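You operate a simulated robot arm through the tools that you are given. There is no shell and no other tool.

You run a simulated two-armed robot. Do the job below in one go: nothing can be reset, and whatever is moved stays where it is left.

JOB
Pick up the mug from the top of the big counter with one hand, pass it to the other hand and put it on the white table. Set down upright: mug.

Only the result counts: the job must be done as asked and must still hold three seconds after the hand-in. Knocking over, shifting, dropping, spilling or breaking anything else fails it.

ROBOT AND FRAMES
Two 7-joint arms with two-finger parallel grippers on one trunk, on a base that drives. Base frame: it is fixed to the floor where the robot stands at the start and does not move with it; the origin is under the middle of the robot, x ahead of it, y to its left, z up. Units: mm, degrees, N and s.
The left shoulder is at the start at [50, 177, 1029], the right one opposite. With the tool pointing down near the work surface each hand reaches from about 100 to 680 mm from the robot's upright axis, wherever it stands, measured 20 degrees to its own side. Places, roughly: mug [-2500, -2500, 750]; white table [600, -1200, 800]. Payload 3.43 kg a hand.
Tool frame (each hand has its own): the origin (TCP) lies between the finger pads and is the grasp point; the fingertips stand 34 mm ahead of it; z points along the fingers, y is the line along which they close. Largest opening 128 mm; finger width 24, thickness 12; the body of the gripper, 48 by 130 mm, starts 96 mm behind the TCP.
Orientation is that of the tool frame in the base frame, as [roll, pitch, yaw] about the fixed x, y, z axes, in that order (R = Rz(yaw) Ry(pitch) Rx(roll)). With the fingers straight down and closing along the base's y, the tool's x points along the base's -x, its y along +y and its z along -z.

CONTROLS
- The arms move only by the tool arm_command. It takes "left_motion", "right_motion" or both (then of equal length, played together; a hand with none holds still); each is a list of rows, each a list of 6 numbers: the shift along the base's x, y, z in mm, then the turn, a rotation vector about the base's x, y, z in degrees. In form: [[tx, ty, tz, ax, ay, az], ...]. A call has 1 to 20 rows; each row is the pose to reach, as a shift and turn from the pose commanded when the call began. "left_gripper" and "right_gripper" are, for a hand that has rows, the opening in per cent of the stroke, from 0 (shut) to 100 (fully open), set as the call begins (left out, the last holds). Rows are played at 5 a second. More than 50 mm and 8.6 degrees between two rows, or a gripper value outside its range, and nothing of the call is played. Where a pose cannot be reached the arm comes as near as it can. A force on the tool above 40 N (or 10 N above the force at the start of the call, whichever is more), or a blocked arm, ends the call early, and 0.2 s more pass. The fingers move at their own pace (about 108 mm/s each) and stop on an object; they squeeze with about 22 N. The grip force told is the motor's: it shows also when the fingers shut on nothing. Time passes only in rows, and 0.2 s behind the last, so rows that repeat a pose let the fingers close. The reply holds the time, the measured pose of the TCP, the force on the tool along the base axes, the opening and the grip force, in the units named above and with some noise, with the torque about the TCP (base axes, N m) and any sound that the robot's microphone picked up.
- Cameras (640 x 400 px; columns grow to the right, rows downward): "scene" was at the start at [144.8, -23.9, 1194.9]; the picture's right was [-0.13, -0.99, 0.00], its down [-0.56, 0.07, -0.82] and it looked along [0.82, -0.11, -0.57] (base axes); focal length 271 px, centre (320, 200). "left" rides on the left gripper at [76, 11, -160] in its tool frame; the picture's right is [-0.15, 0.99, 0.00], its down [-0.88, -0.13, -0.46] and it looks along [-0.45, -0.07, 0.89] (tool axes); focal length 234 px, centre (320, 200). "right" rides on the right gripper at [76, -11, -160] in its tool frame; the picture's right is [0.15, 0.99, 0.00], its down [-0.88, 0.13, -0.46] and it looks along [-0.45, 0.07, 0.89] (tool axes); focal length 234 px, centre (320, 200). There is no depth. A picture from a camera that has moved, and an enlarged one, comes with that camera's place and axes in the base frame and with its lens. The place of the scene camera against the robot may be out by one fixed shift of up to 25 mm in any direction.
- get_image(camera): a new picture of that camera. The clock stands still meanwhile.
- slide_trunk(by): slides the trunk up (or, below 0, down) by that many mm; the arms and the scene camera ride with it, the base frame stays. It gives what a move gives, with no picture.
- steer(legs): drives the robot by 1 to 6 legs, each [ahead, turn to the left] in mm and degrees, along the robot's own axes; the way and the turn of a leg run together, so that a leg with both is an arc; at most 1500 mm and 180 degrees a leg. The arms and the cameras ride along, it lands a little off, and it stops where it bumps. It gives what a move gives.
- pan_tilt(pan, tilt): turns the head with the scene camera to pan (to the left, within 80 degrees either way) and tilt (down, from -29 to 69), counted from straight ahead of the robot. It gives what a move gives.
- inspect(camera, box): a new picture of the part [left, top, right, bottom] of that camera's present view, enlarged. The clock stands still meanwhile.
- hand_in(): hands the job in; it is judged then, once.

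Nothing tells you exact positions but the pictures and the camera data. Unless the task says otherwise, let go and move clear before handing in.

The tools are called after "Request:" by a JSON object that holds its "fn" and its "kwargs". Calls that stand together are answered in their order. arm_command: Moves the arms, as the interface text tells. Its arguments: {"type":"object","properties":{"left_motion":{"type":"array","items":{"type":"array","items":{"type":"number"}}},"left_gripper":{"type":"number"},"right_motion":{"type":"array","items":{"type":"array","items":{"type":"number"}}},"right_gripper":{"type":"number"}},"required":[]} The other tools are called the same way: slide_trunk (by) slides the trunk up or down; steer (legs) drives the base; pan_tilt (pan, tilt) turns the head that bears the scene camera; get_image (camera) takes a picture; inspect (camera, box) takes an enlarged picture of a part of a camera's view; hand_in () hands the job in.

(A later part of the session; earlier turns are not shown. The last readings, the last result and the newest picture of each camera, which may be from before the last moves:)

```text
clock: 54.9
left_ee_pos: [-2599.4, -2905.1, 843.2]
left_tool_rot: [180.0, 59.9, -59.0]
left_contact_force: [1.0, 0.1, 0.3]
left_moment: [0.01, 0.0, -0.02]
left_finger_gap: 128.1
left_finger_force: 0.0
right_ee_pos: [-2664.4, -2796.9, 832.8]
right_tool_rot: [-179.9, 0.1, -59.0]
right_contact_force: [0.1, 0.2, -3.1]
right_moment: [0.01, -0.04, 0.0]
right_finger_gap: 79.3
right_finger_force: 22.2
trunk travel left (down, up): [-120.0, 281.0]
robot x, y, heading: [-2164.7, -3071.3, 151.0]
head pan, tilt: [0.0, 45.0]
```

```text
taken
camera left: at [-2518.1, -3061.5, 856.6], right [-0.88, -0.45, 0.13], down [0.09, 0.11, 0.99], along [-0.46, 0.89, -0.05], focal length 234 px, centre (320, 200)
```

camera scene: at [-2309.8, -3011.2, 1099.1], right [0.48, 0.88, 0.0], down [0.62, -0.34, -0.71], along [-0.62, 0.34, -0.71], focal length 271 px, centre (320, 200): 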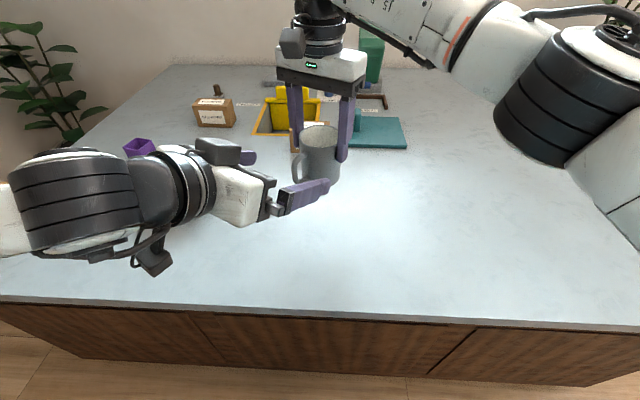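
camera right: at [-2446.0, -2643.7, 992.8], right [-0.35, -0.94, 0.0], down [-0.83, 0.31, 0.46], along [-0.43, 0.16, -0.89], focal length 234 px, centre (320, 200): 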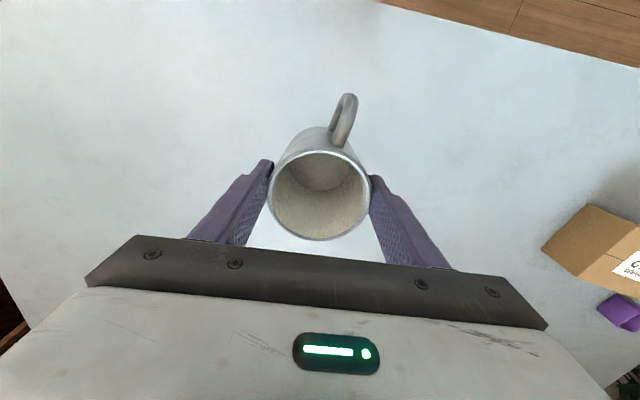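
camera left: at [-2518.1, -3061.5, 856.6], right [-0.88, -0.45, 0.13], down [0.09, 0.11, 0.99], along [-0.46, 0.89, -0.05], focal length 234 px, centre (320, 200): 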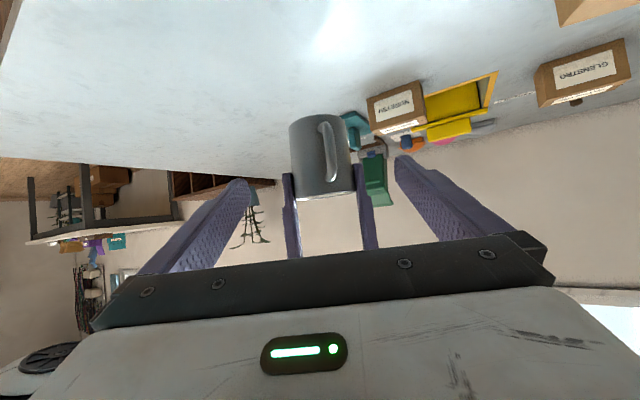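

The mug is centred between the open left fingers. I'll advance along the tool axis in small steps to straddle the mug below the right fingers.

Request:
{"fn": "arm_command", "kwargs": {"left_motion": [[-11.2, 18.6, -12.4, 0, 0, 0], [-22.5, 37.1, -24.9, 0, 0, 0], [-33.7, 55.7, -37.3, 0, 0, 0], [-42.7, 70.5, -47.2, 0, 0, 0], [-51.7, 85.4, -57.2, 0, 0, 0], [-60.7, 100.2, -67.1, 0, 0, 0], [-60.7, 100.2, -67.1, 0, 0, 0]], "left_gripper": 100}}

Request:
{"fn": "inspect", "kwargs": {"camera": "scene", "box": [180, 20, 420, 260]}}

Request:
{"fn": "get_image", "kwargs": {"camera": "left"}}

Request:
{"fn": "get_image", "kwargs": {"camera": "right"}}

```text
clock: 56.5
left_ee_pos: [-2661.9, -2805.0, 774.9]
left_tool_rot: [179.9, 60.0, -58.8]
left_contact_force: [-0.1, 0.5, 0.1]
left_moment: [0.01, 0.0, -0.01]
left_finger_gap: 128.1
left_finger_force: 0.0
right_ee_pos: [-2665.2, -2797.3, 832.5]
right_tool_rot: [-180.0, 0.0, -58.8]
right_contact_force: [-0.2, -0.5, -2.8]
right_moment: [0.03, 0.0, 0.01]
right_finger_gap: 79.5
right_finger_force: 22.2
trunk travel left (down, up): [-120.0, 281.0]
robot x, y, heading: [-2162.9, -3071.4, 151.4]
head pan, tilt: [0.0, 45.0]
```

```text
1.67 times, centred on (300, 140) of scene
camera zoom: at [-2309.8, -3011.2, 1099.1], right [0.48, 0.88, 0.0], down [0.62, -0.34, -0.71], along [-0.62, 0.34, -0.71], focal length 451 px, centre (353, 300)
```

zoom: 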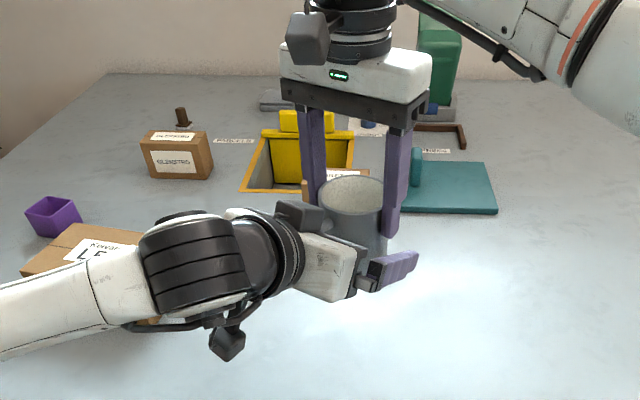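

```text
taken
camera left: at [-2579.0, -2961.2, 789.3], right [-0.88, -0.45, 0.13], down [0.09, 0.11, 0.99], along [-0.46, 0.89, -0.05], focal length 234 px, centre (320, 200)
```

left: 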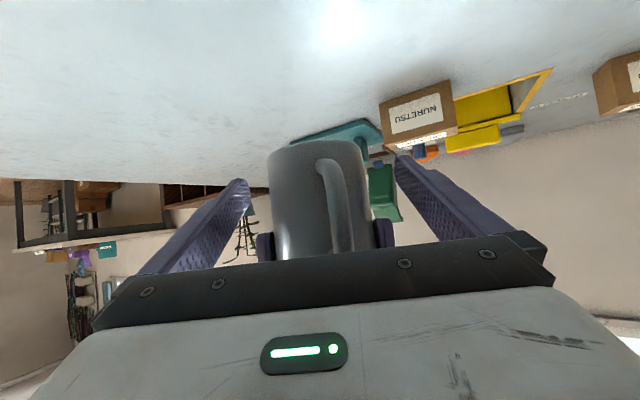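

```text
taken
camera right: at [-2615.5, -2856.2, 992.3], right [-0.77, -0.64, 0.0], down [-0.57, 0.69, 0.46], along [-0.29, 0.35, -0.89], focal length 234 px, centre (320, 200)
```

right: 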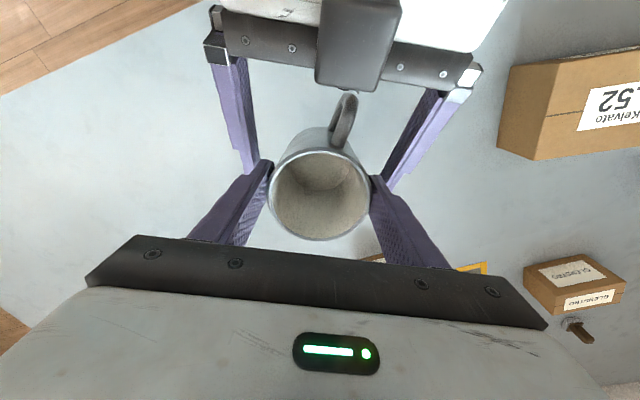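

Both hands are now around the mug with no contact forces, the left fingers low and clear of the right ones. I'll close the left gripper.

Request:
{"fn": "arm_command", "kwargs": {"left_motion": [[0, 0, 0, 0, 0, 0], [0, 0, 0, 0, 0, 0], [0, 0, 0, 0, 0, 0], [0, 0, 0, 0, 0, 0], [0, 0, 0, 0, 0, 0]], "left_gripper": 0}}

Request:
{"fn": "get_image", "kwargs": {"camera": "right"}}

Request:
{"fn": "get_image", "kwargs": {"camera": "left"}}

Request:
{"fn": "inspect", "kwargs": {"camera": "scene", "box": [250, 80, 410, 220]}}

```text
clock: 57.7
left_ee_pos: [-2660.1, -2804.8, 775.3]
left_tool_rot: [-179.9, 60.0, -58.8]
left_contact_force: [4.5, 3.9, 0.2]
left_moment: [0.04, -0.01, 0.02]
left_finger_gap: 77.0
left_finger_force: 21.9
right_ee_pos: [-2664.6, -2796.9, 832.7]
right_tool_rot: [180.0, 0.0, -58.9]
right_contact_force: [-5.3, -3.3, -2.4]
right_moment: [-0.22, 0.3, -0.09]
right_finger_gap: 79.7
right_finger_force: 22.0
trunk travel left (down, up): [-120.0, 281.0]
robot x, y, heading: [-2164.8, -3074.7, 151.1]
head pan, tilt: [0.0, 45.0]
```

```text
taken
camera right: at [-2615.5, -2856.6, 992.4], right [-0.77, -0.64, 0.0], down [-0.57, 0.69, 0.46], along [-0.29, 0.35, -0.89], focal length 234 px, centre (320, 200)
```

right: 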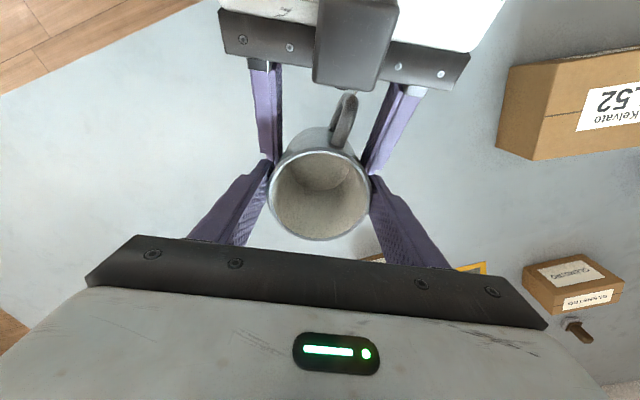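

```text
taken
camera left: at [-2578.3, -2961.2, 789.4], right [-0.89, -0.45, 0.13], down [0.09, 0.11, 0.99], along [-0.46, 0.89, -0.05], focal length 234 px, centre (320, 200)
```

left: 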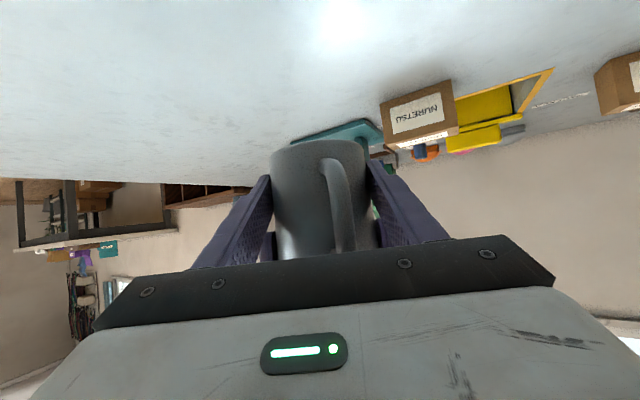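

```text
2.86 times, centred on (330, 150) of scene
camera zoom: at [-2309.8, -3011.2, 1099.1], right [0.48, 0.88, 0.0], down [0.62, -0.34, -0.71], along [-0.62, 0.34, -0.71], focal length 774 px, centre (291, 343)
```

zoom: 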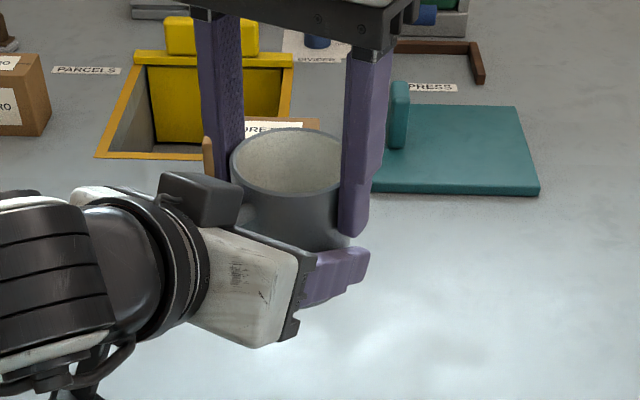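

The left hand has a firm grip too (77 mm, 22 N). Now I'll open the right gripper while it stays in place.

Request:
{"fn": "arm_command", "kwargs": {"right_motion": [[0, 0, 0, 0, 0, 0], [0, 0, 0, 0, 0, 0], [0, 0, 0, 0, 0, 0], [0, 0, 0, 0, 0, 0]], "right_gripper": 100}}

Request:
{"fn": "get_image", "kwargs": {"camera": "right"}}

Request:
{"fn": "inspect", "kwargs": {"camera": "scene", "box": [250, 80, 410, 220]}}

```text
clock: 58.7
left_ee_pos: [-2661.6, -2806.2, 775.2]
left_tool_rot: [-179.9, 60.0, -58.8]
left_contact_force: [-0.5, -0.7, -0.2]
left_moment: [-0.01, -0.03, -0.02]
left_finger_gap: 77.1
left_finger_force: 22.2
right_ee_pos: [-2664.7, -2796.7, 832.6]
right_tool_rot: [180.0, 0.0, -58.8]
right_contact_force: [0.4, 0.9, 0.6]
right_moment: [0.01, -0.01, 0.02]
right_finger_gap: 127.9
right_finger_force: 0.0
trunk travel left (down, up): [-120.0, 281.0]
robot x, y, heading: [-2161.2, -3073.4, 151.3]
head pan, tilt: [0.0, 45.0]
```

```text
taken
camera right: at [-2615.5, -2856.2, 992.3], right [-0.77, -0.64, 0.0], down [-0.57, 0.69, 0.46], along [-0.29, 0.35, -0.89], focal length 234 px, centre (320, 200)
```

right: 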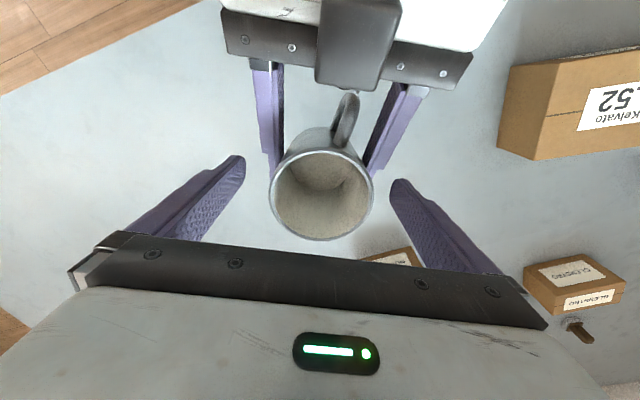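

```text
2.86 times, centred on (330, 150) of scene
camera zoom: at [-2309.8, -3011.2, 1099.1], right [0.48, 0.88, 0.0], down [0.62, -0.34, -0.71], along [-0.62, 0.34, -0.71], focal length 774 px, centre (291, 343)
```

zoom: 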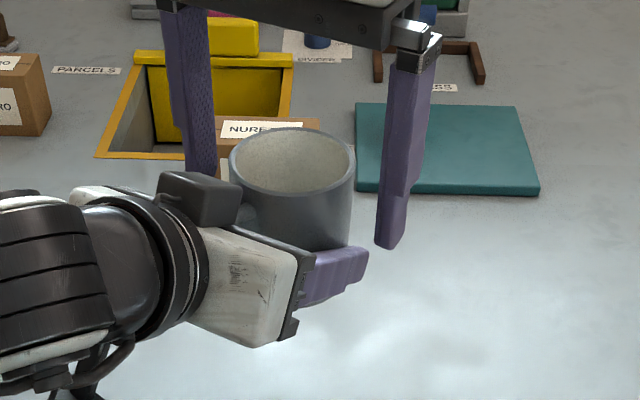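

The left hand alone now holds the mug and it stays upright. I'll raise the right hand straight up, clear of the mug.

Request:
{"fn": "arm_command", "kwargs": {"right_motion": [[0, 0, 15, 0, 0, 0], [0, 0, 40, 0, 0, 0], [0, 0, 70, 0, 0, 0], [0, 0, 100, 0, 0, 0], [0, 0, 130, 0, 0, 0], [0, 0, 130, 0, 0, 0]], "right_gripper": 100}}

Request:
{"fn": "get_image", "kwargs": {"camera": "right"}}

Request:
{"fn": "get_image", "kwargs": {"camera": "left"}}

Request:
{"fn": "get_image", "kwargs": {"camera": "scene"}}

```text
clock: 60.1
left_ee_pos: [-2661.3, -2804.9, 776.5]
left_tool_rot: [-180.0, 60.0, -58.8]
left_contact_force: [1.2, -0.4, 0.0]
left_moment: [0.01, -0.01, 0.0]
left_finger_gap: 77.1
left_finger_force: 22.6
right_ee_pos: [-2650.1, -2786.4, 953.5]
right_tool_rot: [179.9, -0.7, -59.9]
right_contact_force: [0.5, 0.0, 0.0]
right_moment: [0.01, 0.01, 0.01]
right_finger_gap: 128.1
right_finger_force: 0.2
right hand out of reach, approached as far as the arm can: row 5, 6
trunk travel left (down, up): [-120.0, 281.0]
robot x, y, heading: [-2168.0, -3068.7, 151.1]
head pan, tilt: [0.0, 45.0]
```

```text
taken
camera right: at [-2603.0, -2844.7, 1113.6], right [-0.78, -0.62, 0.0], down [-0.56, 0.7, 0.45], along [-0.28, 0.35, -0.9], focal length 234 px, centre (320, 200)
```

right: 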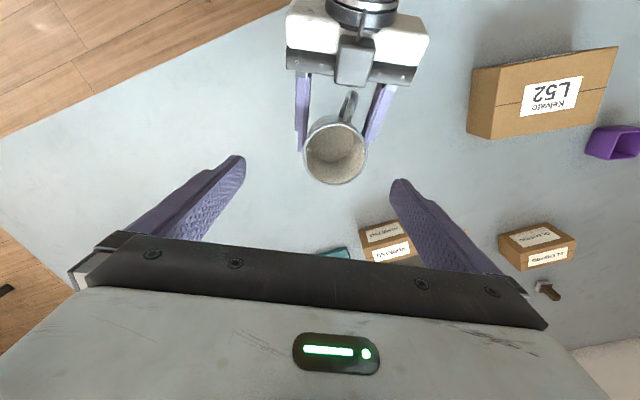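

```text
taken
camera left: at [-2578.7, -2961.4, 789.4], right [-0.88, -0.45, 0.13], down [0.09, 0.11, 0.99], along [-0.46, 0.89, -0.05], focal length 234 px, centre (320, 200)
```

left: 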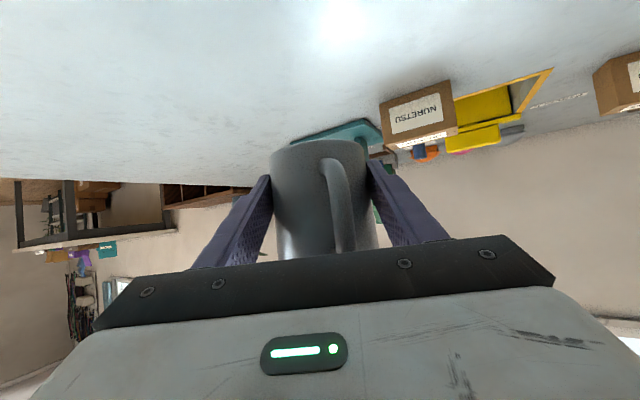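

```text
taken
camera scene: at [-2309.7, -3011.2, 1099.1], right [0.48, 0.88, 0.0], down [0.62, -0.34, -0.71], along [-0.62, 0.34, -0.71], focal length 271 px, centre (320, 200)
```

scene: 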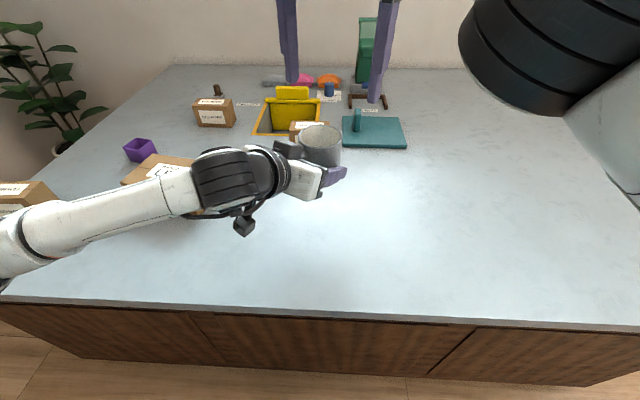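

The handover worked: the left hand alone holds the mug steadily. I'll swing the right hand away to the right side, then draw the mug in and raise the trunk for travel.

Request:
{"fn": "arm_command", "kwargs": {"right_motion": [[32.3, 24.1, 0, 0, 0, 5], [64.5, 48.2, 0, 0, 0, 10], [96.8, 72.3, 0, 0, 0, 15], [129.1, 96.4, 0, 0, 0, 20], [161.3, 120.5, 0, 0, 0, 25], [193.6, 144.6, 0, 0, 0, 30], [193.6, 144.6, 0, 0, 0, 30]], "right_gripper": 100}}

Request:
{"fn": "slide_trunk", "kwargs": {"by": 150}}

Request:
{"fn": "get_image", "kwargs": {"camera": "scene"}}

```text
clock: 61.7
left_ee_pos: [-2661.8, -2805.9, 775.1]
left_tool_rot: [180.0, 60.0, -58.8]
left_contact_force: [0.5, 0.4, 0.4]
left_moment: [-0.01, -0.01, 0.02]
left_finger_gap: 76.9
left_finger_force: 22.1
right_ee_pos: [-2455.8, -2655.7, 957.5]
right_tool_rot: [-180.0, 0.1, -28.8]
right_contact_force: [-0.7, 0.4, -0.2]
right_moment: [0.01, 0.02, 0.0]
right_finger_gap: 127.9
right_finger_force: 0.0
right hand out of reach, approached as far as the arm can: row 1, 2, 3
trunk travel left (down, up): [-120.0, 281.0]
robot x, y, heading: [-2168.9, -3070.4, 151.3]
head pan, tilt: [0.0, 45.0]
```

```text
clock: 63.4
left_ee_pos: [-2660.2, -2806.1, 924.8]
left_tool_rot: [179.9, 60.0, -58.8]
left_contact_force: [-0.5, 0.1, -2.7]
left_moment: [-0.03, 0.0, -0.02]
left_finger_gap: 77.0
left_finger_force: 21.6
right_ee_pos: [-2457.9, -2656.9, 1106.7]
right_tool_rot: [-179.9, 0.0, -29.0]
right_contact_force: [0.3, -0.1, 0.2]
right_moment: [0.02, 0.01, -0.03]
right_finger_gap: 128.1
right_finger_force: 0.1
trunk travel left (down, up): [-270.0, 131.0]
robot x, y, heading: [-2160.2, -3070.8, 151.1]
head pan, tilt: [0.0, 45.0]
```

```text
taken
camera scene: at [-2309.9, -3011.1, 1249.1], right [0.48, 0.88, 0.0], down [0.62, -0.34, -0.71], along [-0.62, 0.34, -0.71], focal length 271 px, centre (320, 200)
```

scene: 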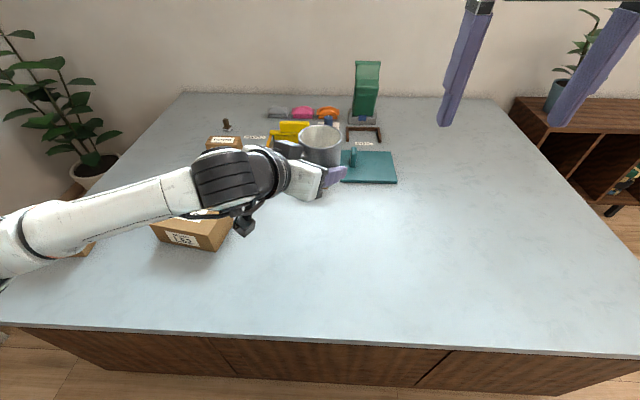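

The mug reads 2.7 N of weight in the left hand and is upright. I'll pull it closer to the body, then turn back toward the white table along the aisle.

Request:
{"fn": "arm_command", "kwargs": {"left_motion": [[7, -30.4, 0, 0, 0, 0], [14, -60.8, 0, 0, 0, 0], [21, -91.1, 0, 0, 0, 0], [27.9, -121.5, 0, 0, 0, 0], [27.9, -121.5, 0, 0, 0, 0]], "left_gripper": 0}}

Request:
{"fn": "steer", "kwargs": {"legs": [[-150, 0], [0, -90]]}}

Request:
{"fn": "pan_tilt", "kwargs": {"pan": -20, "tilt": 25}}

Request:
{"fn": "get_image", "kwargs": {"camera": "scene"}}

```text
clock: 64.6
left_ee_pos: [-2632.3, -2927.3, 926.4]
left_tool_rot: [-180.0, 60.0, -58.7]
left_contact_force: [-0.5, 0.4, -3.3]
left_moment: [-0.02, -0.04, 0.0]
left_finger_gap: 77.1
left_finger_force: 22.0
right_ee_pos: [-2457.9, -2655.5, 1107.6]
right_tool_rot: [180.0, 0.0, -28.8]
right_contact_force: [0.1, 0.0, -0.2]
right_moment: [-0.01, 0.0, 0.02]
right_finger_gap: 128.1
right_finger_force: 0.1
trunk travel left (down, up): [-270.0, 131.0]
robot x, y, heading: [-2166.6, -3071.7, 151.2]
head pan, tilt: [0.0, 45.0]
```

```text
clock: 69.8
left_ee_pos: [-1899.2, -2674.8, 926.2]
left_tool_rot: [179.9, 60.0, -146.7]
left_contact_force: [0.3, -0.4, -3.4]
left_moment: [-0.01, -0.01, -0.01]
left_finger_gap: 77.2
left_finger_force: 22.2
right_ee_pos: [-1623.2, -2838.8, 1105.9]
right_tool_rot: [179.9, -0.1, -116.9]
right_contact_force: [-0.4, 0.2, 1.0]
right_moment: [0.01, 0.02, -0.03]
right_finger_gap: 128.2
right_finger_force: 0.1
trunk travel left (down, up): [-270.0, 131.0]
robot x, y, heading: [-2027.4, -3145.9, 63.4]
head pan, tilt: [0.0, 45.0]
```

```text
clock: 70.6
left_ee_pos: [-1898.5, -2673.1, 925.3]
left_tool_rot: [-180.0, 60.1, -146.7]
left_contact_force: [-0.7, -0.3, -3.1]
left_moment: [-0.02, 0.02, 0.05]
left_finger_gap: 77.0
left_finger_force: 21.6
right_ee_pos: [-1622.4, -2839.4, 1106.4]
right_tool_rot: [179.9, 0.0, -116.9]
right_contact_force: [0.3, -0.2, 1.1]
right_moment: [0.01, 0.02, -0.01]
right_finger_gap: 128.1
right_finger_force: 0.2
trunk travel left (down, up): [-270.0, 131.0]
robot x, y, heading: [-2028.5, -3149.8, 63.3]
head pan, tilt: [-20.0, 25.0]
```

```text
taken
camera scene: at [-1941.9, -3033.6, 1279.7], right [0.69, -0.73, 0.0], down [-0.31, -0.29, -0.91], along [0.66, 0.62, -0.42], focal length 271 px, centre (320, 200)
```

scene: 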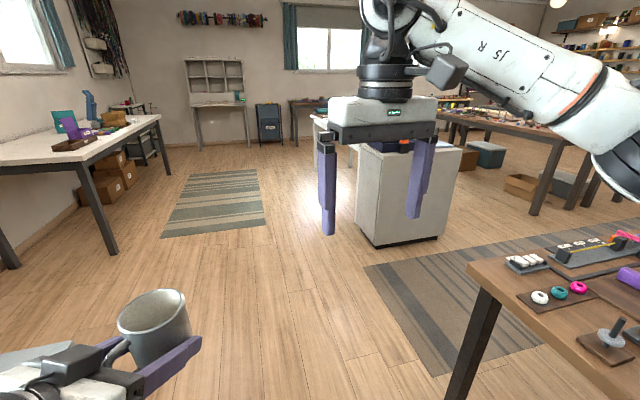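

The white table's end cabinet is ahead on the right and the aisle is clear. I'll drive up the aisle alongside the table and look at its top.

Request:
{"fn": "steer", "kwargs": {"legs": [[0, -6], [1500, 0], [500, 0]]}}

Request:
{"fn": "pan_tilt", "kwargs": {"pan": -60, "tilt": 30}}

Request:
{"fn": "get_image", "kwargs": {"camera": "scene"}}

```text
clock: 81.1
left_ee_pos: [-808.3, -994.2, 926.3]
left_tool_rot: [-179.9, 60.0, -151.3]
left_contact_force: [-0.3, 1.1, -2.6]
left_moment: [-0.01, -0.02, 0.0]
left_finger_gap: 77.1
left_finger_force: 22.1
right_ee_pos: [-546.1, -1179.3, 1105.3]
right_tool_rot: [-180.0, 0.1, -121.5]
right_contact_force: [0.1, 0.5, 0.1]
right_moment: [-0.04, 0.03, -0.02]
right_finger_gap: 128.1
right_finger_force: 0.0
trunk travel left (down, up): [-270.0, 131.0]
robot x, y, heading: [-973.1, -1454.1, 58.8]
head pan, tilt: [-20.0, 25.0]
```

```text
clock: 82.1
left_ee_pos: [-807.7, -994.4, 925.4]
left_tool_rot: [-179.9, 60.1, -151.3]
left_contact_force: [0.8, 0.8, -2.5]
left_moment: [-0.02, -0.02, 0.01]
left_finger_gap: 76.9
left_finger_force: 21.8
right_ee_pos: [-545.0, -1180.5, 1107.0]
right_tool_rot: [180.0, 0.0, -121.6]
right_contact_force: [-0.4, -0.3, -0.3]
right_moment: [-0.02, -0.01, 0.03]
right_finger_gap: 128.0
right_finger_force: 0.0
trunk travel left (down, up): [-270.0, 131.0]
robot x, y, heading: [-975.4, -1458.5, 58.7]
head pan, tilt: [-60.0, 30.0]
```

```text
taken
camera scene: at [-860.3, -1408.8, 1271.8], right [-0.02, -1.0, 0.0], down [-0.5, 0.01, -0.87], along [0.87, -0.02, -0.5], focal length 271 px, centre (320, 200)
```

scene: 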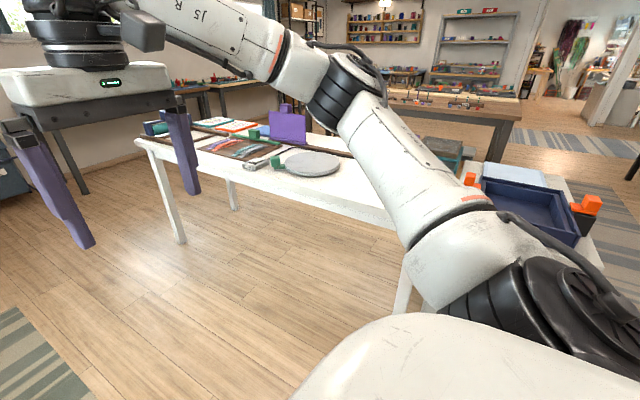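

The white table lies to my right with its near edge about 800 mm away, so turning on the spot is clear. I'll face it to see the free space.

Request:
{"fn": "steer", "kwargs": {"legs": [[300, 0], [0, -92]]}}

Request:
{"fn": "pan_tilt", "kwargs": {"pan": 0, "tilt": 35}}

Request:
{"fn": "get_image", "kwargs": {"camera": "scene"}}

```text
clock: 88.1
left_ee_pos: [-361.2, -1374.0, 924.4]
left_tool_rot: [-179.9, 60.1, 116.9]
left_contact_force: [0.5, -0.1, -3.4]
left_moment: [0.04, 0.01, -0.01]
left_finger_gap: 77.0
left_finger_force: 22.4
right_ee_pos: [-555.2, -1629.8, 1106.5]
right_tool_rot: [-180.0, 0.1, 146.6]
right_contact_force: [-0.4, -0.1, -1.2]
right_moment: [-0.01, -0.01, 0.05]
right_finger_gap: 127.9
right_finger_force: 0.0
trunk travel left (down, up): [-270.0, 131.0]
robot x, y, heading: [-817.6, -1191.1, -33.4]
head pan, tilt: [-60.0, 30.0]
```

```text
clock: 89.4
left_ee_pos: [-361.1, -1374.4, 924.0]
left_tool_rot: [-179.8, 60.0, 117.0]
left_contact_force: [0.2, -0.4, -2.7]
left_moment: [0.01, 0.02, -0.04]
left_finger_gap: 76.9
left_finger_force: 21.8
right_ee_pos: [-555.3, -1630.4, 1106.5]
right_tool_rot: [-179.9, 0.0, 146.7]
right_contact_force: [-0.3, 0.3, 0.5]
right_moment: [-0.04, 0.0, 0.02]
right_finger_gap: 128.3
right_finger_force: 0.1
trunk travel left (down, up): [-270.0, 131.0]
robot x, y, heading: [-813.5, -1191.7, -33.4]
head pan, tilt: [0.0, 35.0]
```

```text
taken
camera scene: at [-697.0, -1292.2, 1264.0], right [-0.55, -0.84, 0.0], down [-0.48, 0.31, -0.82], along [0.69, -0.45, -0.57], focal length 271 px, centre (320, 200)
```

scene: 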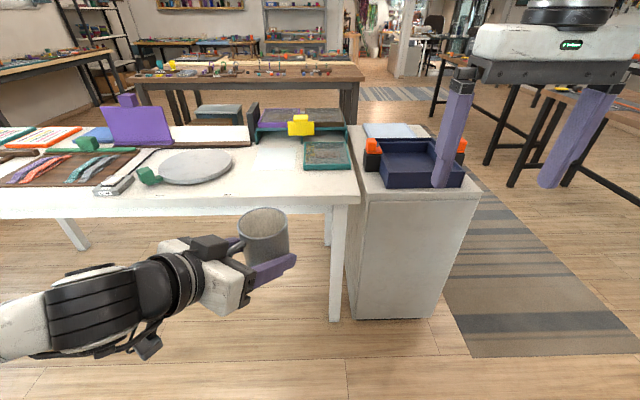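

I now see the right end of the white table: a grey disc, a teal-framed tray and some pads at the back, with a free strip near the front edge. I'll zoom in to judge the free space.

Request:
{"fn": "inspect", "kwargs": {"camera": "scene", "box": [90, 100, 370, 230]}}

```text
2.29 times, centred on (230, 165) of scene
camera zoom: at [-697.0, -1292.2, 1264.0], right [-0.55, -0.84, 0.0], down [-0.48, 0.31, -0.82], along [0.69, -0.45, -0.57], focal length 619 px, centre (526, 280)
```

zoom: 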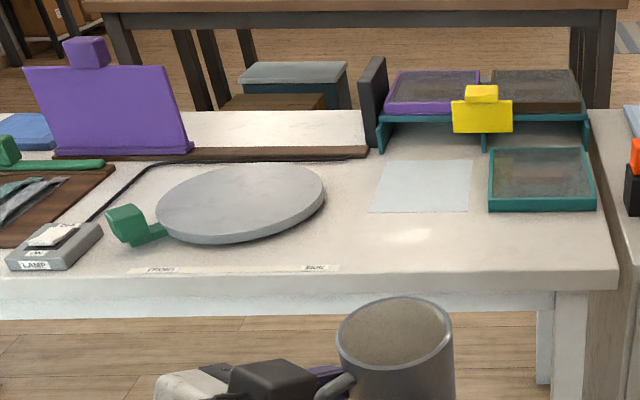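

There is a free strip about 210 mm deep between the front edge and the pale-blue pad, right of the disc; I'll aim for a spot about 95 mm inside the edge there. The mug base is about 890 mm high, well above the table, so I'll drive straight up to the table.

Request:
{"fn": "steer", "kwargs": {"legs": [[420, 0]]}}

Request:
{"fn": "pan_tilt", "kwargs": {"pan": 5, "tilt": 50}}

Request:
{"fn": "get_image", "kwargs": {"camera": "scene"}}

Request:
{"fn": "get_image", "kwargs": {"camera": "right"}}

Request:
{"fn": "get_image", "kwargs": {"camera": "left"}}

```text
clock: 92.0
left_ee_pos: [-8.6, -1607.8, 925.9]
left_tool_rot: [-179.9, 59.9, 116.6]
left_contact_force: [0.9, -0.6, -3.6]
left_moment: [0.01, 0.0, -0.01]
left_finger_gap: 77.0
left_finger_force: 22.2
right_ee_pos: [-205.3, -1864.3, 1106.0]
right_tool_rot: [-180.0, 0.0, 146.5]
right_contact_force: [-0.6, -0.2, -0.3]
right_moment: [0.02, 0.0, 0.04]
right_finger_gap: 128.1
right_finger_force: 0.1
trunk travel left (down, up): [-270.0, 131.0]
robot x, y, heading: [-462.4, -1427.8, -33.6]
head pan, tilt: [0.0, 35.0]
```

```text
clock: 92.8
left_ee_pos: [-9.6, -1608.0, 925.6]
left_tool_rot: [-179.8, 59.9, 116.6]
left_contact_force: [1.2, 0.0, -2.5]
left_moment: [0.04, 0.03, 0.01]
left_finger_gap: 77.3
left_finger_force: 22.0
right_ee_pos: [-205.3, -1862.4, 1107.0]
right_tool_rot: [-180.0, -0.1, 146.4]
right_contact_force: [0.6, -1.1, 0.0]
right_moment: [-0.01, -0.01, 0.01]
right_finger_gap: 128.0
right_finger_force: 0.0
trunk travel left (down, up): [-270.0, 131.0]
robot x, y, heading: [-467.2, -1420.8, -33.5]
head pan, tilt: [5.0, 50.0]
```

```text
taken
camera scene: at [-351.1, -1512.4, 1242.3], right [-0.48, -0.88, 0.0], down [-0.67, 0.37, -0.64], along [0.57, -0.31, -0.77], focal length 271 px, centre (320, 200)
```

scene: 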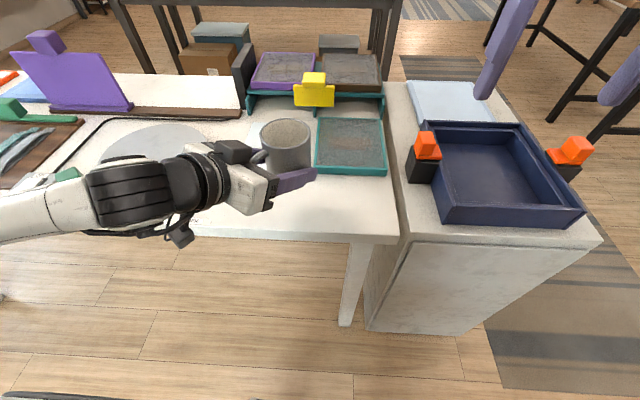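

```text
taken
camera right: at [-275.2, -1830.8, 1265.8], right [0.43, 0.91, 0.0], down [0.81, -0.38, 0.46], along [0.41, -0.19, -0.89], focal length 234 px, centre (320, 200)
```

right: 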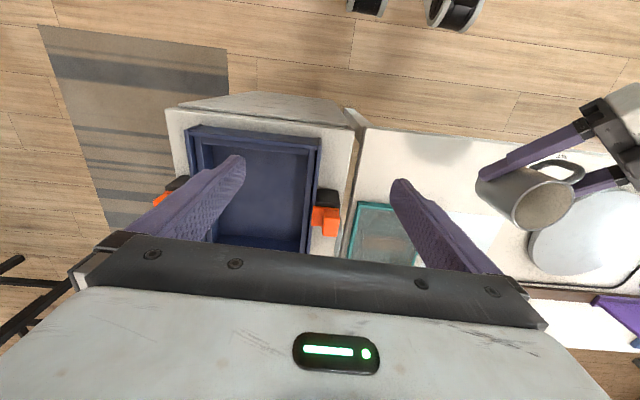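

```text
taken
camera left: at [-78.3, -1444.8, 939.5], right [0.92, 0.38, 0.13], down [-0.1, -0.1, 0.99], along [0.39, -0.92, -0.06], focal length 234 px, centre (320, 200)
```

left: 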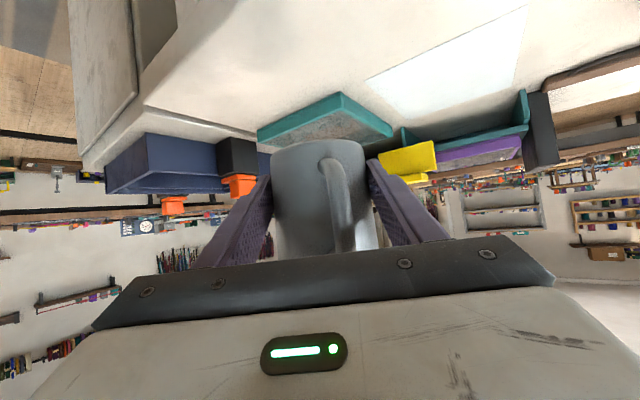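

The mug is now over the table's free front strip. I'll zoom with all cameras to fix the table's height and edge.

Request:
{"fn": "inspect", "kwargs": {"camera": "right", "box": [310, 80, 550, 230]}}

Request:
{"fn": "inspect", "kwargs": {"camera": "left", "box": [90, 40, 290, 165]}}

Request:
{"fn": "inspect", "kwargs": {"camera": "scene", "box": [210, 100, 430, 260]}}

```text
2.67 times, centred on (430, 155) of right
camera zoom: at [-275.2, -1830.8, 1265.8], right [0.43, 0.91, 0.0], down [0.81, -0.38, 0.46], along [0.41, -0.19, -0.89], focal length 624 px, centre (27, 320)
```

zoom: 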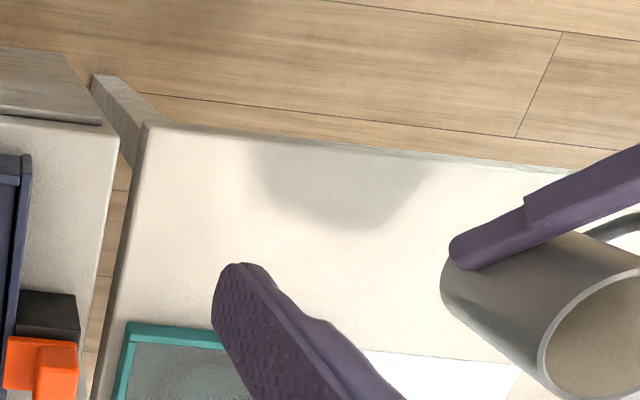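

```text
3.20 times, centred on (190, 102) of left
camera zoom: at [-78.3, -1444.8, 939.5], right [0.92, 0.38, 0.13], down [-0.1, -0.1, 0.99], along [0.39, -0.92, -0.06], focal length 749 px, centre (736, 512)
```

zoom: 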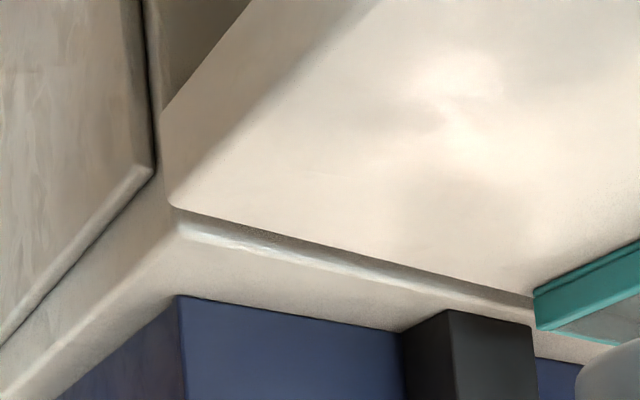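

```text
2.50 times, centred on (320, 180) of scene
camera zoom: at [-351.1, -1512.4, 1242.3], right [-0.48, -0.88, 0.0], down [-0.67, 0.37, -0.64], along [0.57, -0.31, -0.77], focal length 677 px, centre (320, 250)
```

zoom: 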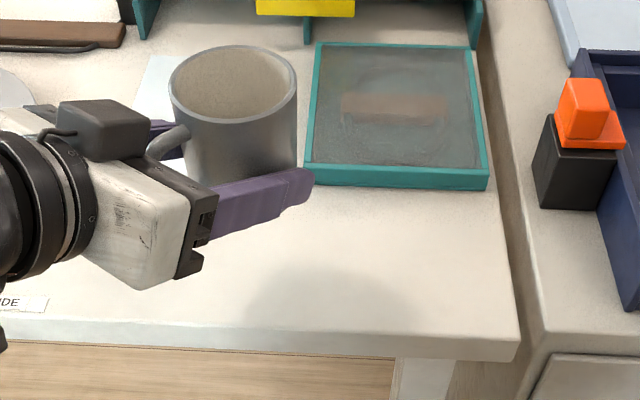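

The cameras agree on a table top at about z = 780, with its near right corner at about (-158, -1780); the mug is now about 47 mm inside the front edge. I'll shift it about 35 mm further in and lower it to roughly 18 mm above the table.

Request:
{"fn": "arm_command", "kwargs": {"left_motion": [[11.2, -2.6, 0, 0, 0, 0], [22.4, -5.2, 0, 0, 0, 0], [33.6, -7.8, 0, 0, 0, 0], [33.6, -7.8, -25, 0, 0, 0], [33.6, -7.8, -50, 0, 0, 0], [33.6, -7.8, -75, 0, 0, 0], [33.6, -7.8, -95, 0, 0, 0], [33.6, -7.8, -95, 0, 0, 0]], "left_gripper": 0}}

Request:
{"fn": "get_image", "kwargs": {"camera": "right"}}

Request:
{"fn": "inspect", "kwargs": {"camera": "scene", "box": [190, 80, 430, 260]}}

Request:
{"fn": "get_image", "kwargs": {"camera": "left"}}

```text
clock: 94.6
left_ee_pos: [24.2, -1615.7, 828.0]
left_tool_rot: [-180.0, 60.0, 116.6]
left_contact_force: [-0.1, -1.1, -2.5]
left_moment: [0.03, 0.0, 0.0]
left_finger_gap: 77.2
left_finger_force: 22.4
right_ee_pos: [-205.5, -1862.8, 1108.4]
right_tool_rot: [-180.0, 0.0, 146.4]
right_contact_force: [-0.3, -0.8, 0.6]
right_moment: [0.04, 0.02, 0.01]
right_finger_gap: 127.7
right_finger_force: 0.1
trunk travel left (down, up): [-270.0, 131.0]
robot x, y, heading: [-465.4, -1425.8, -33.6]
head pan, tilt: [5.0, 50.0]
```

```text
taken
camera right: at [-275.2, -1830.8, 1265.7], right [0.42, 0.91, 0.0], down [0.81, -0.38, 0.46], along [0.41, -0.19, -0.89], focal length 234 px, centre (320, 200)
```

right: 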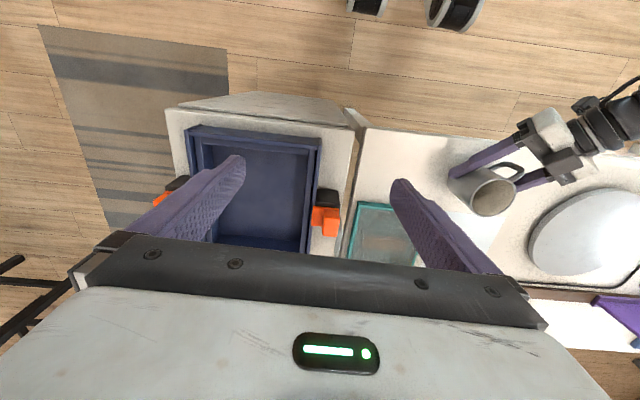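

```text
2.22 times, centred on (310, 170) of scene
camera zoom: at [-351.1, -1512.5, 1242.2], right [-0.48, -0.88, 0.0], down [-0.67, 0.37, -0.64], along [0.56, -0.31, -0.77], focal length 602 px, centre (342, 267)
```

zoom: 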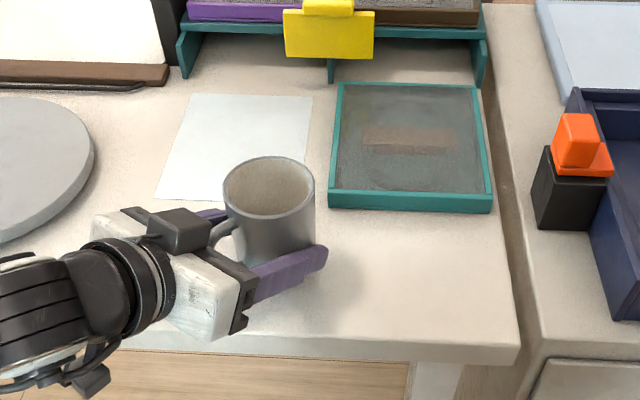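

```text
taken
camera left: at [-43.5, -1453.2, 843.0], right [0.92, 0.38, 0.13], down [-0.1, -0.1, 0.99], along [0.39, -0.92, -0.06], focal length 234 px, centre (320, 200)
```

left: 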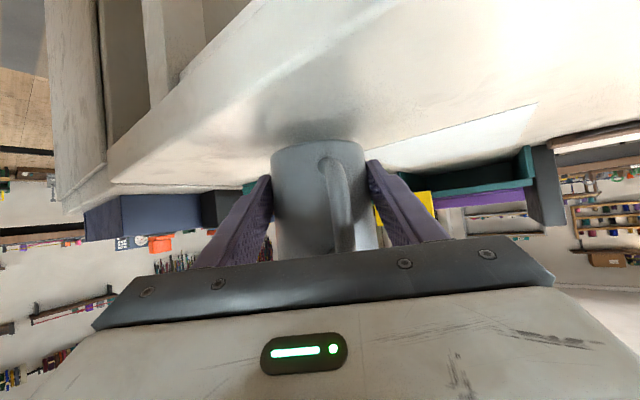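

The mug hovers just above the free strip, clear of the pad, disc and tray. I'll descend in small steps and watch for contact.

Request:
{"fn": "arm_command", "kwargs": {"left_motion": [[0, 0, -4, 0, 0, 0], [0, 0, -8, 0, 0, 0], [0, 0, -11, 0, 0, 0], [0, 0, -13, 0, 0, 0], [0, 0, -13, 0, 0, 0]], "left_gripper": 0}}

Request:
{"fn": "inspect", "kwargs": {"camera": "left", "box": [230, 80, 430, 230]}}

```text
clock: 95.8
left_ee_pos: [23.3, -1615.6, 817.0]
left_tool_rot: [-179.9, 60.0, 116.7]
left_contact_force: [0.5, 0.0, -3.0]
left_moment: [0.02, 0.04, 0.0]
left_finger_gap: 77.0
left_finger_force: 22.2
right_ee_pos: [-205.4, -1863.3, 1106.6]
right_tool_rot: [-180.0, 0.1, 146.4]
right_contact_force: [-0.1, 0.3, 0.5]
right_moment: [-0.01, -0.01, 0.03]
right_finger_gap: 128.1
right_finger_force: 0.0
trunk travel left (down, up): [-270.0, 131.0]
robot x, y, heading: [-462.6, -1425.4, -33.5]
head pan, tilt: [5.0, 50.0]
```

```text
2.67 times, centred on (330, 155) of left
camera zoom: at [-44.7, -1452.7, 830.9], right [0.92, 0.38, 0.13], down [-0.1, -0.1, 0.99], along [0.39, -0.92, -0.06], focal length 624 px, centre (293, 320)
```

zoom: 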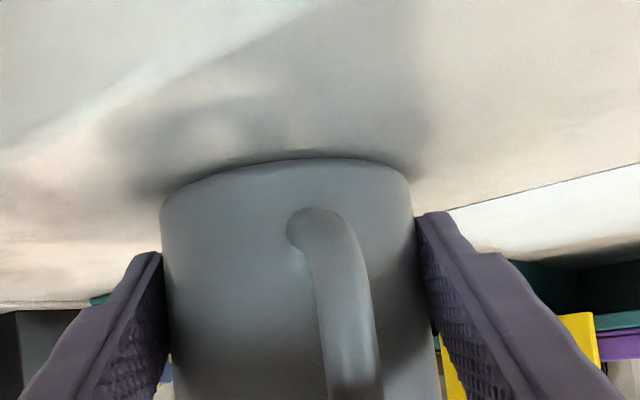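

The base is only a few millimetres above the table. I'll go on in 2 mm steps.

Request:
{"fn": "arm_command", "kwargs": {"left_motion": [[0, 0, -1, 0, 0, 0], [0, 0, -2, 0, 0, 0], [0, 0, -3, 0, 0, 0], [0, 0, -3, 0, 0, 0]], "left_gripper": 0}}

Request:
{"fn": "inspect", "kwargs": {"camera": "left", "box": [270, 110, 390, 180]}}

```text
clock: 96.8
left_ee_pos: [22.4, -1614.5, 815.3]
left_tool_rot: [-179.9, 60.1, 116.5]
left_contact_force: [0.5, 1.5, 6.5]
left_moment: [0.03, 0.24, -0.03]
left_finger_gap: 77.2
left_finger_force: 21.5
right_ee_pos: [-206.3, -1862.4, 1107.1]
right_tool_rot: [-180.0, 0.1, 146.4]
right_contact_force: [0.0, -0.2, 0.2]
right_moment: [0.01, 0.01, 0.02]
right_finger_gap: 128.2
right_finger_force: 0.1
trunk travel left (down, up): [-270.0, 131.0]
robot x, y, heading: [-465.7, -1426.8, -33.6]
head pan, tilt: [5.0, 50.0]
```

```text
5.33 times, centred on (330, 145) of left
camera zoom: at [-45.4, -1452.4, 829.2], right [0.92, 0.38, 0.13], down [-0.1, -0.1, 0.99], along [0.39, -0.92, -0.05], focal length 1249 px, centre (267, 493)
```

zoom: 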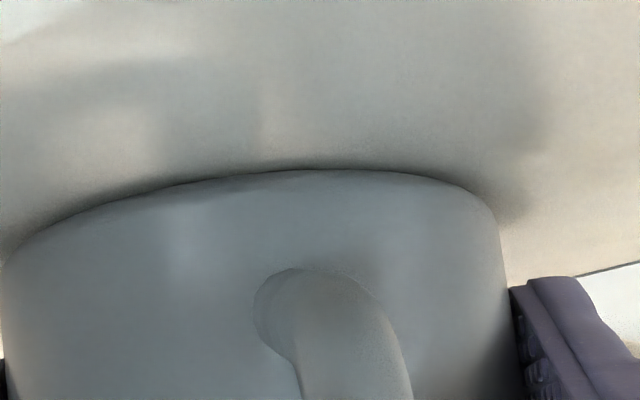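

Contact is made (about 9 N on the table). I'll ease up by under a millimetre and then open the left gripper.

Request:
{"fn": "arm_command", "kwargs": {"left_motion": [[0, 0, 0.7, 0, 0, 0], [0, 0, 0.7, 0, 0, 0]], "left_gripper": 0}}

Request:
{"fn": "arm_command", "kwargs": {"left_motion": [[0, 0, 0, 0, 0, 0], [0, 0, 0, 0, 0, 0], [0, 0, 0, 0, 0, 0], [0, 0, 0, 0, 0, 0], [0, 0, 0, 0, 0, 0]], "left_gripper": 100}}

Request:
{"fn": "get_image", "kwargs": {"camera": "left"}}

Request:
{"fn": "inspect", "kwargs": {"camera": "scene", "box": [190, 80, 430, 260]}}

Request:
{"fn": "get_image", "kwargs": {"camera": "right"}}

```text
clock: 97.4
left_ee_pos: [21.7, -1615.3, 815.5]
left_tool_rot: [-180.0, 60.1, 116.6]
left_contact_force: [1.2, 0.3, 6.7]
left_moment: [-0.07, 0.25, -0.01]
left_finger_gap: 77.1
left_finger_force: 21.9
right_ee_pos: [-205.7, -1862.1, 1107.3]
right_tool_rot: [-180.0, 0.1, 146.4]
right_contact_force: [-0.6, 0.1, 0.6]
right_moment: [-0.03, 0.0, -0.01]
right_finger_gap: 128.1
right_finger_force: 0.0
trunk travel left (down, up): [-270.0, 131.0]
robot x, y, heading: [-464.2, -1421.5, -33.7]
head pan, tilt: [5.0, 50.0]
```

```text
clock: 98.6
left_ee_pos: [22.6, -1614.2, 814.4]
left_tool_rot: [-179.9, 60.0, 116.6]
left_contact_force: [-0.1, -0.4, -0.2]
left_moment: [0.01, 0.0, -0.01]
left_finger_gap: 127.8
left_finger_force: 0.0
right_ee_pos: [-206.3, -1863.1, 1105.9]
right_tool_rot: [-180.0, 0.0, 146.4]
right_contact_force: [-0.6, 0.0, 0.3]
right_moment: [0.01, 0.01, -0.01]
right_finger_gap: 128.0
right_finger_force: 0.0
trunk travel left (down, up): [-270.0, 131.0]
robot x, y, heading: [-465.9, -1425.8, -33.5]
head pan, tilt: [5.0, 50.0]
```

```text
taken
camera left: at [-45.1, -1452.2, 828.7], right [0.92, 0.38, 0.13], down [-0.1, -0.1, 0.99], along [0.39, -0.92, -0.05], focal length 234 px, centre (320, 200)
```

left: 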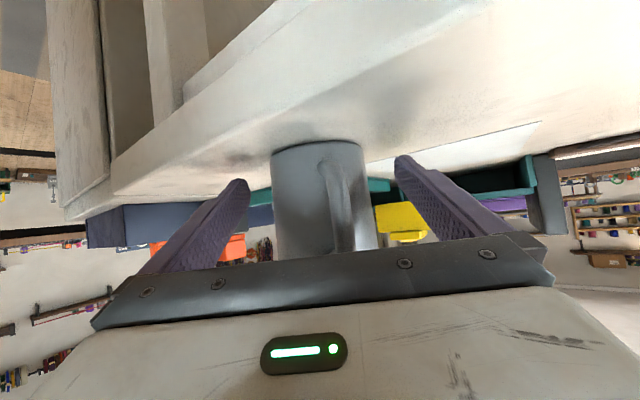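

```text
2.22 times, centred on (310, 170) of scene
camera zoom: at [-351.4, -1512.3, 1242.3], right [-0.48, -0.88, 0.0], down [-0.67, 0.37, -0.64], along [0.56, -0.31, -0.77], focal length 602 px, centre (342, 267)
```

zoom: 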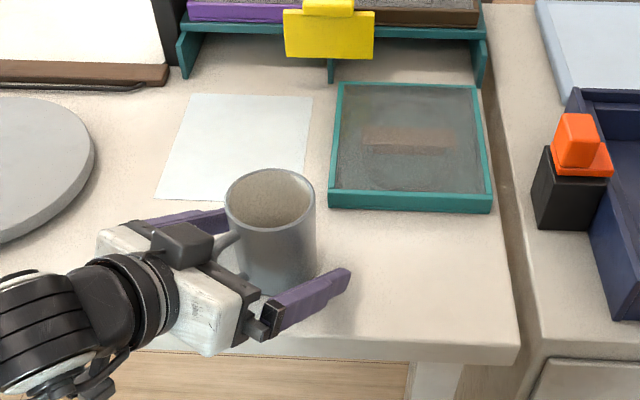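

```text
taken
camera right: at [-275.4, -1830.7, 1265.8], right [0.42, 0.91, 0.0], down [0.81, -0.38, 0.46], along [0.41, -0.19, -0.89], focal length 234 px, centre (320, 200)
```

right: 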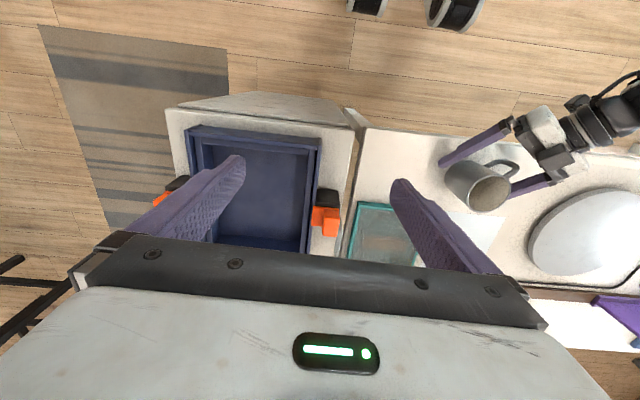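

The mug stands upright on the table and the fingers are open around it. I'll withdraw the left hand back along its own axis, in small steps.

Request:
{"fn": "arm_command", "kwargs": {"left_motion": [[-5.8, 11.6, 7.5, 0, 0, 0], [-13.6, 27.1, 17.5, 0, 0, 0], [-23.3, 46.5, 30, 0, 0, 0], [-34.9, 69.7, 45, 0, 0, 0], [-46.5, 92.9, 60, 0, 0, 0], [-58.2, 116.2, 75, 0, 0, 0], [-69.8, 139.4, 90, 0, 0, 0], [-69.8, 139.4, 120, 0, 0, 0], [-69.8, 139.4, 150, 0, 0, 0], [-69.8, 139.4, 150, 0, 0, 0]], "left_gripper": 100}}

Request:
{"fn": "get_image", "kwargs": {"camera": "scene"}}

Request:
{"fn": "get_image", "kwargs": {"camera": "left"}}

Request:
{"fn": "get_image", "kwargs": {"camera": "right"}}

```text
clock: 100.8
left_ee_pos: [18.0, -1490.5, 951.5]
left_tool_rot: [-179.9, 60.0, 116.6]
left_contact_force: [-1.0, -0.5, 0.3]
left_moment: [-0.04, -0.02, 0.01]
left_finger_gap: 128.1
left_finger_force: 0.1
left hand out of reach, approached as far as the arm can: row 5, 6, 7, 8, 9, 10
right_ee_pos: [-206.3, -1863.4, 1106.2]
right_tool_rot: [180.0, 0.0, 146.4]
right_contact_force: [-0.6, -0.7, -0.1]
right_moment: [0.03, -0.01, 0.02]
right_finger_gap: 128.1
right_finger_force: 0.0
trunk travel left (down, up): [-270.0, 131.0]
robot x, y, heading: [-466.3, -1423.9, -33.4]
head pan, tilt: [5.0, 50.0]
```

```text
taken
camera scene: at [-351.4, -1512.3, 1242.3], right [-0.48, -0.88, 0.0], down [-0.67, 0.37, -0.64], along [0.57, -0.31, -0.77], focal length 271 px, centre (320, 200)
```

scene: 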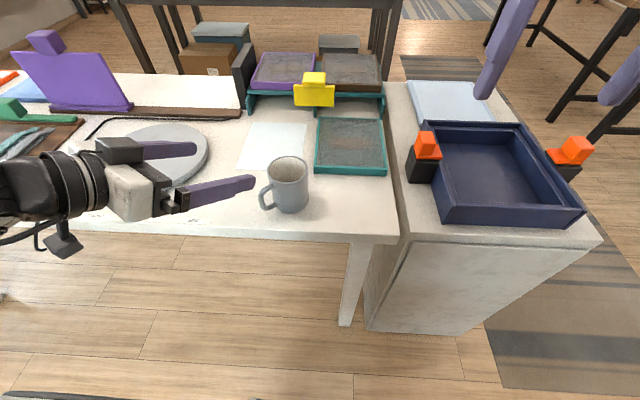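

```text
taken
camera left: at [-48.5, -1328.6, 965.6], right [0.92, 0.38, 0.13], down [-0.1, -0.1, 0.99], along [0.38, -0.92, -0.06], focal length 234 px, centre (320, 200)
```

left: 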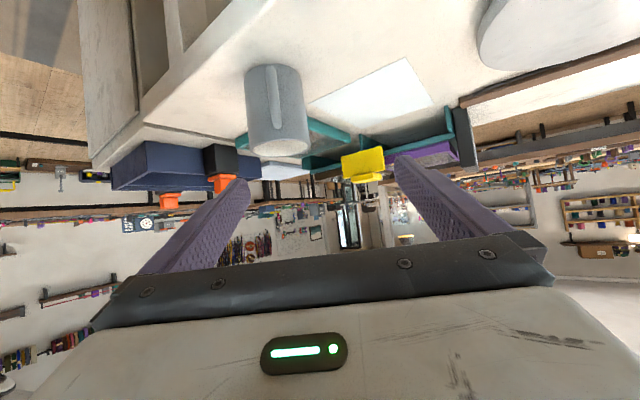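

```text
taken
camera right: at [-275.4, -1830.7, 1265.8], right [0.42, 0.91, 0.0], down [0.81, -0.38, 0.46], along [0.41, -0.19, -0.89], focal length 234 px, centre (320, 200)
```

right: 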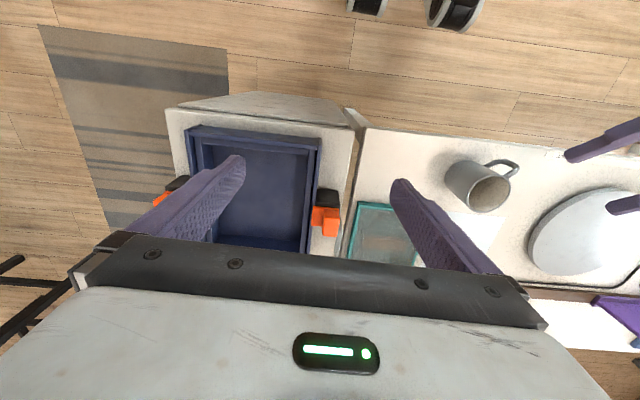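

The mug stands upright on the white table, nothing else has moved, and the left hand is clear of it. I'll back the robot off a little and take a last look.

Request:
{"fn": "steer", "kwargs": {"legs": [[-250, 0]]}}

Request:
{"fn": "get_image", "kwargs": {"camera": "scene"}}

Request:
{"fn": "inspect", "kwargs": {"camera": "scene", "box": [200, 80, 400, 205]}}

```text
clock: 102.6
left_ee_pos: [-188.1, -1354.9, 951.7]
left_tool_rot: [-179.9, 60.0, 116.6]
left_contact_force: [0.4, 0.5, 0.0]
left_moment: [0.04, -0.03, -0.01]
left_finger_gap: 128.0
left_finger_force: 0.1
right_ee_pos: [-414.3, -1725.6, 1107.5]
right_tool_rot: [-180.0, -0.1, 146.3]
right_contact_force: [-0.1, -0.4, 0.3]
right_moment: [-0.05, -0.02, 0.0]
right_finger_gap: 127.8
right_finger_force: 0.1
trunk travel left (down, up): [-270.0, 131.0]
robot x, y, heading: [-671.2, -1282.6, -33.6]
head pan, tilt: [5.0, 50.0]
```

```text
taken
camera scene: at [-559.9, -1374.5, 1242.4], right [-0.48, -0.88, 0.0], down [-0.67, 0.37, -0.64], along [0.56, -0.31, -0.77], focal length 271 px, centre (320, 200)
```

scene: 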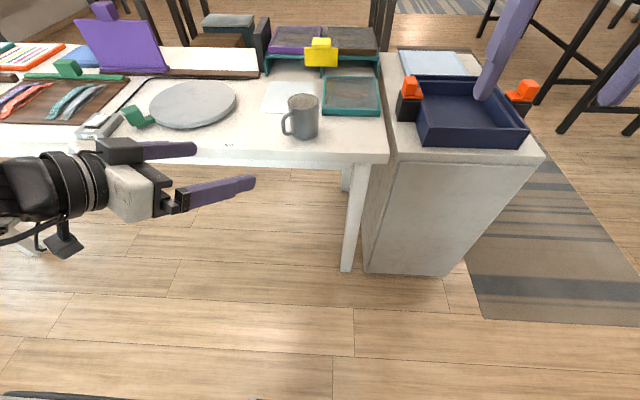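

```text
3.20 times, centred on (300, 142) of scene
camera zoom: at [-559.9, -1374.5, 1242.4], right [-0.48, -0.88, 0.0], down [-0.67, 0.37, -0.64], along [0.56, -0.31, -0.77], focal length 866 px, centre (384, 384)
```

zoom: 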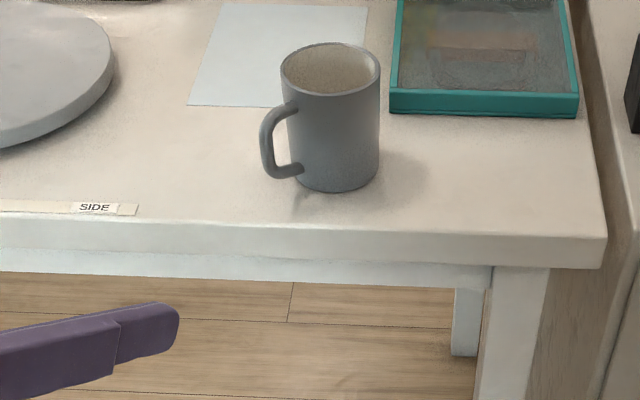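

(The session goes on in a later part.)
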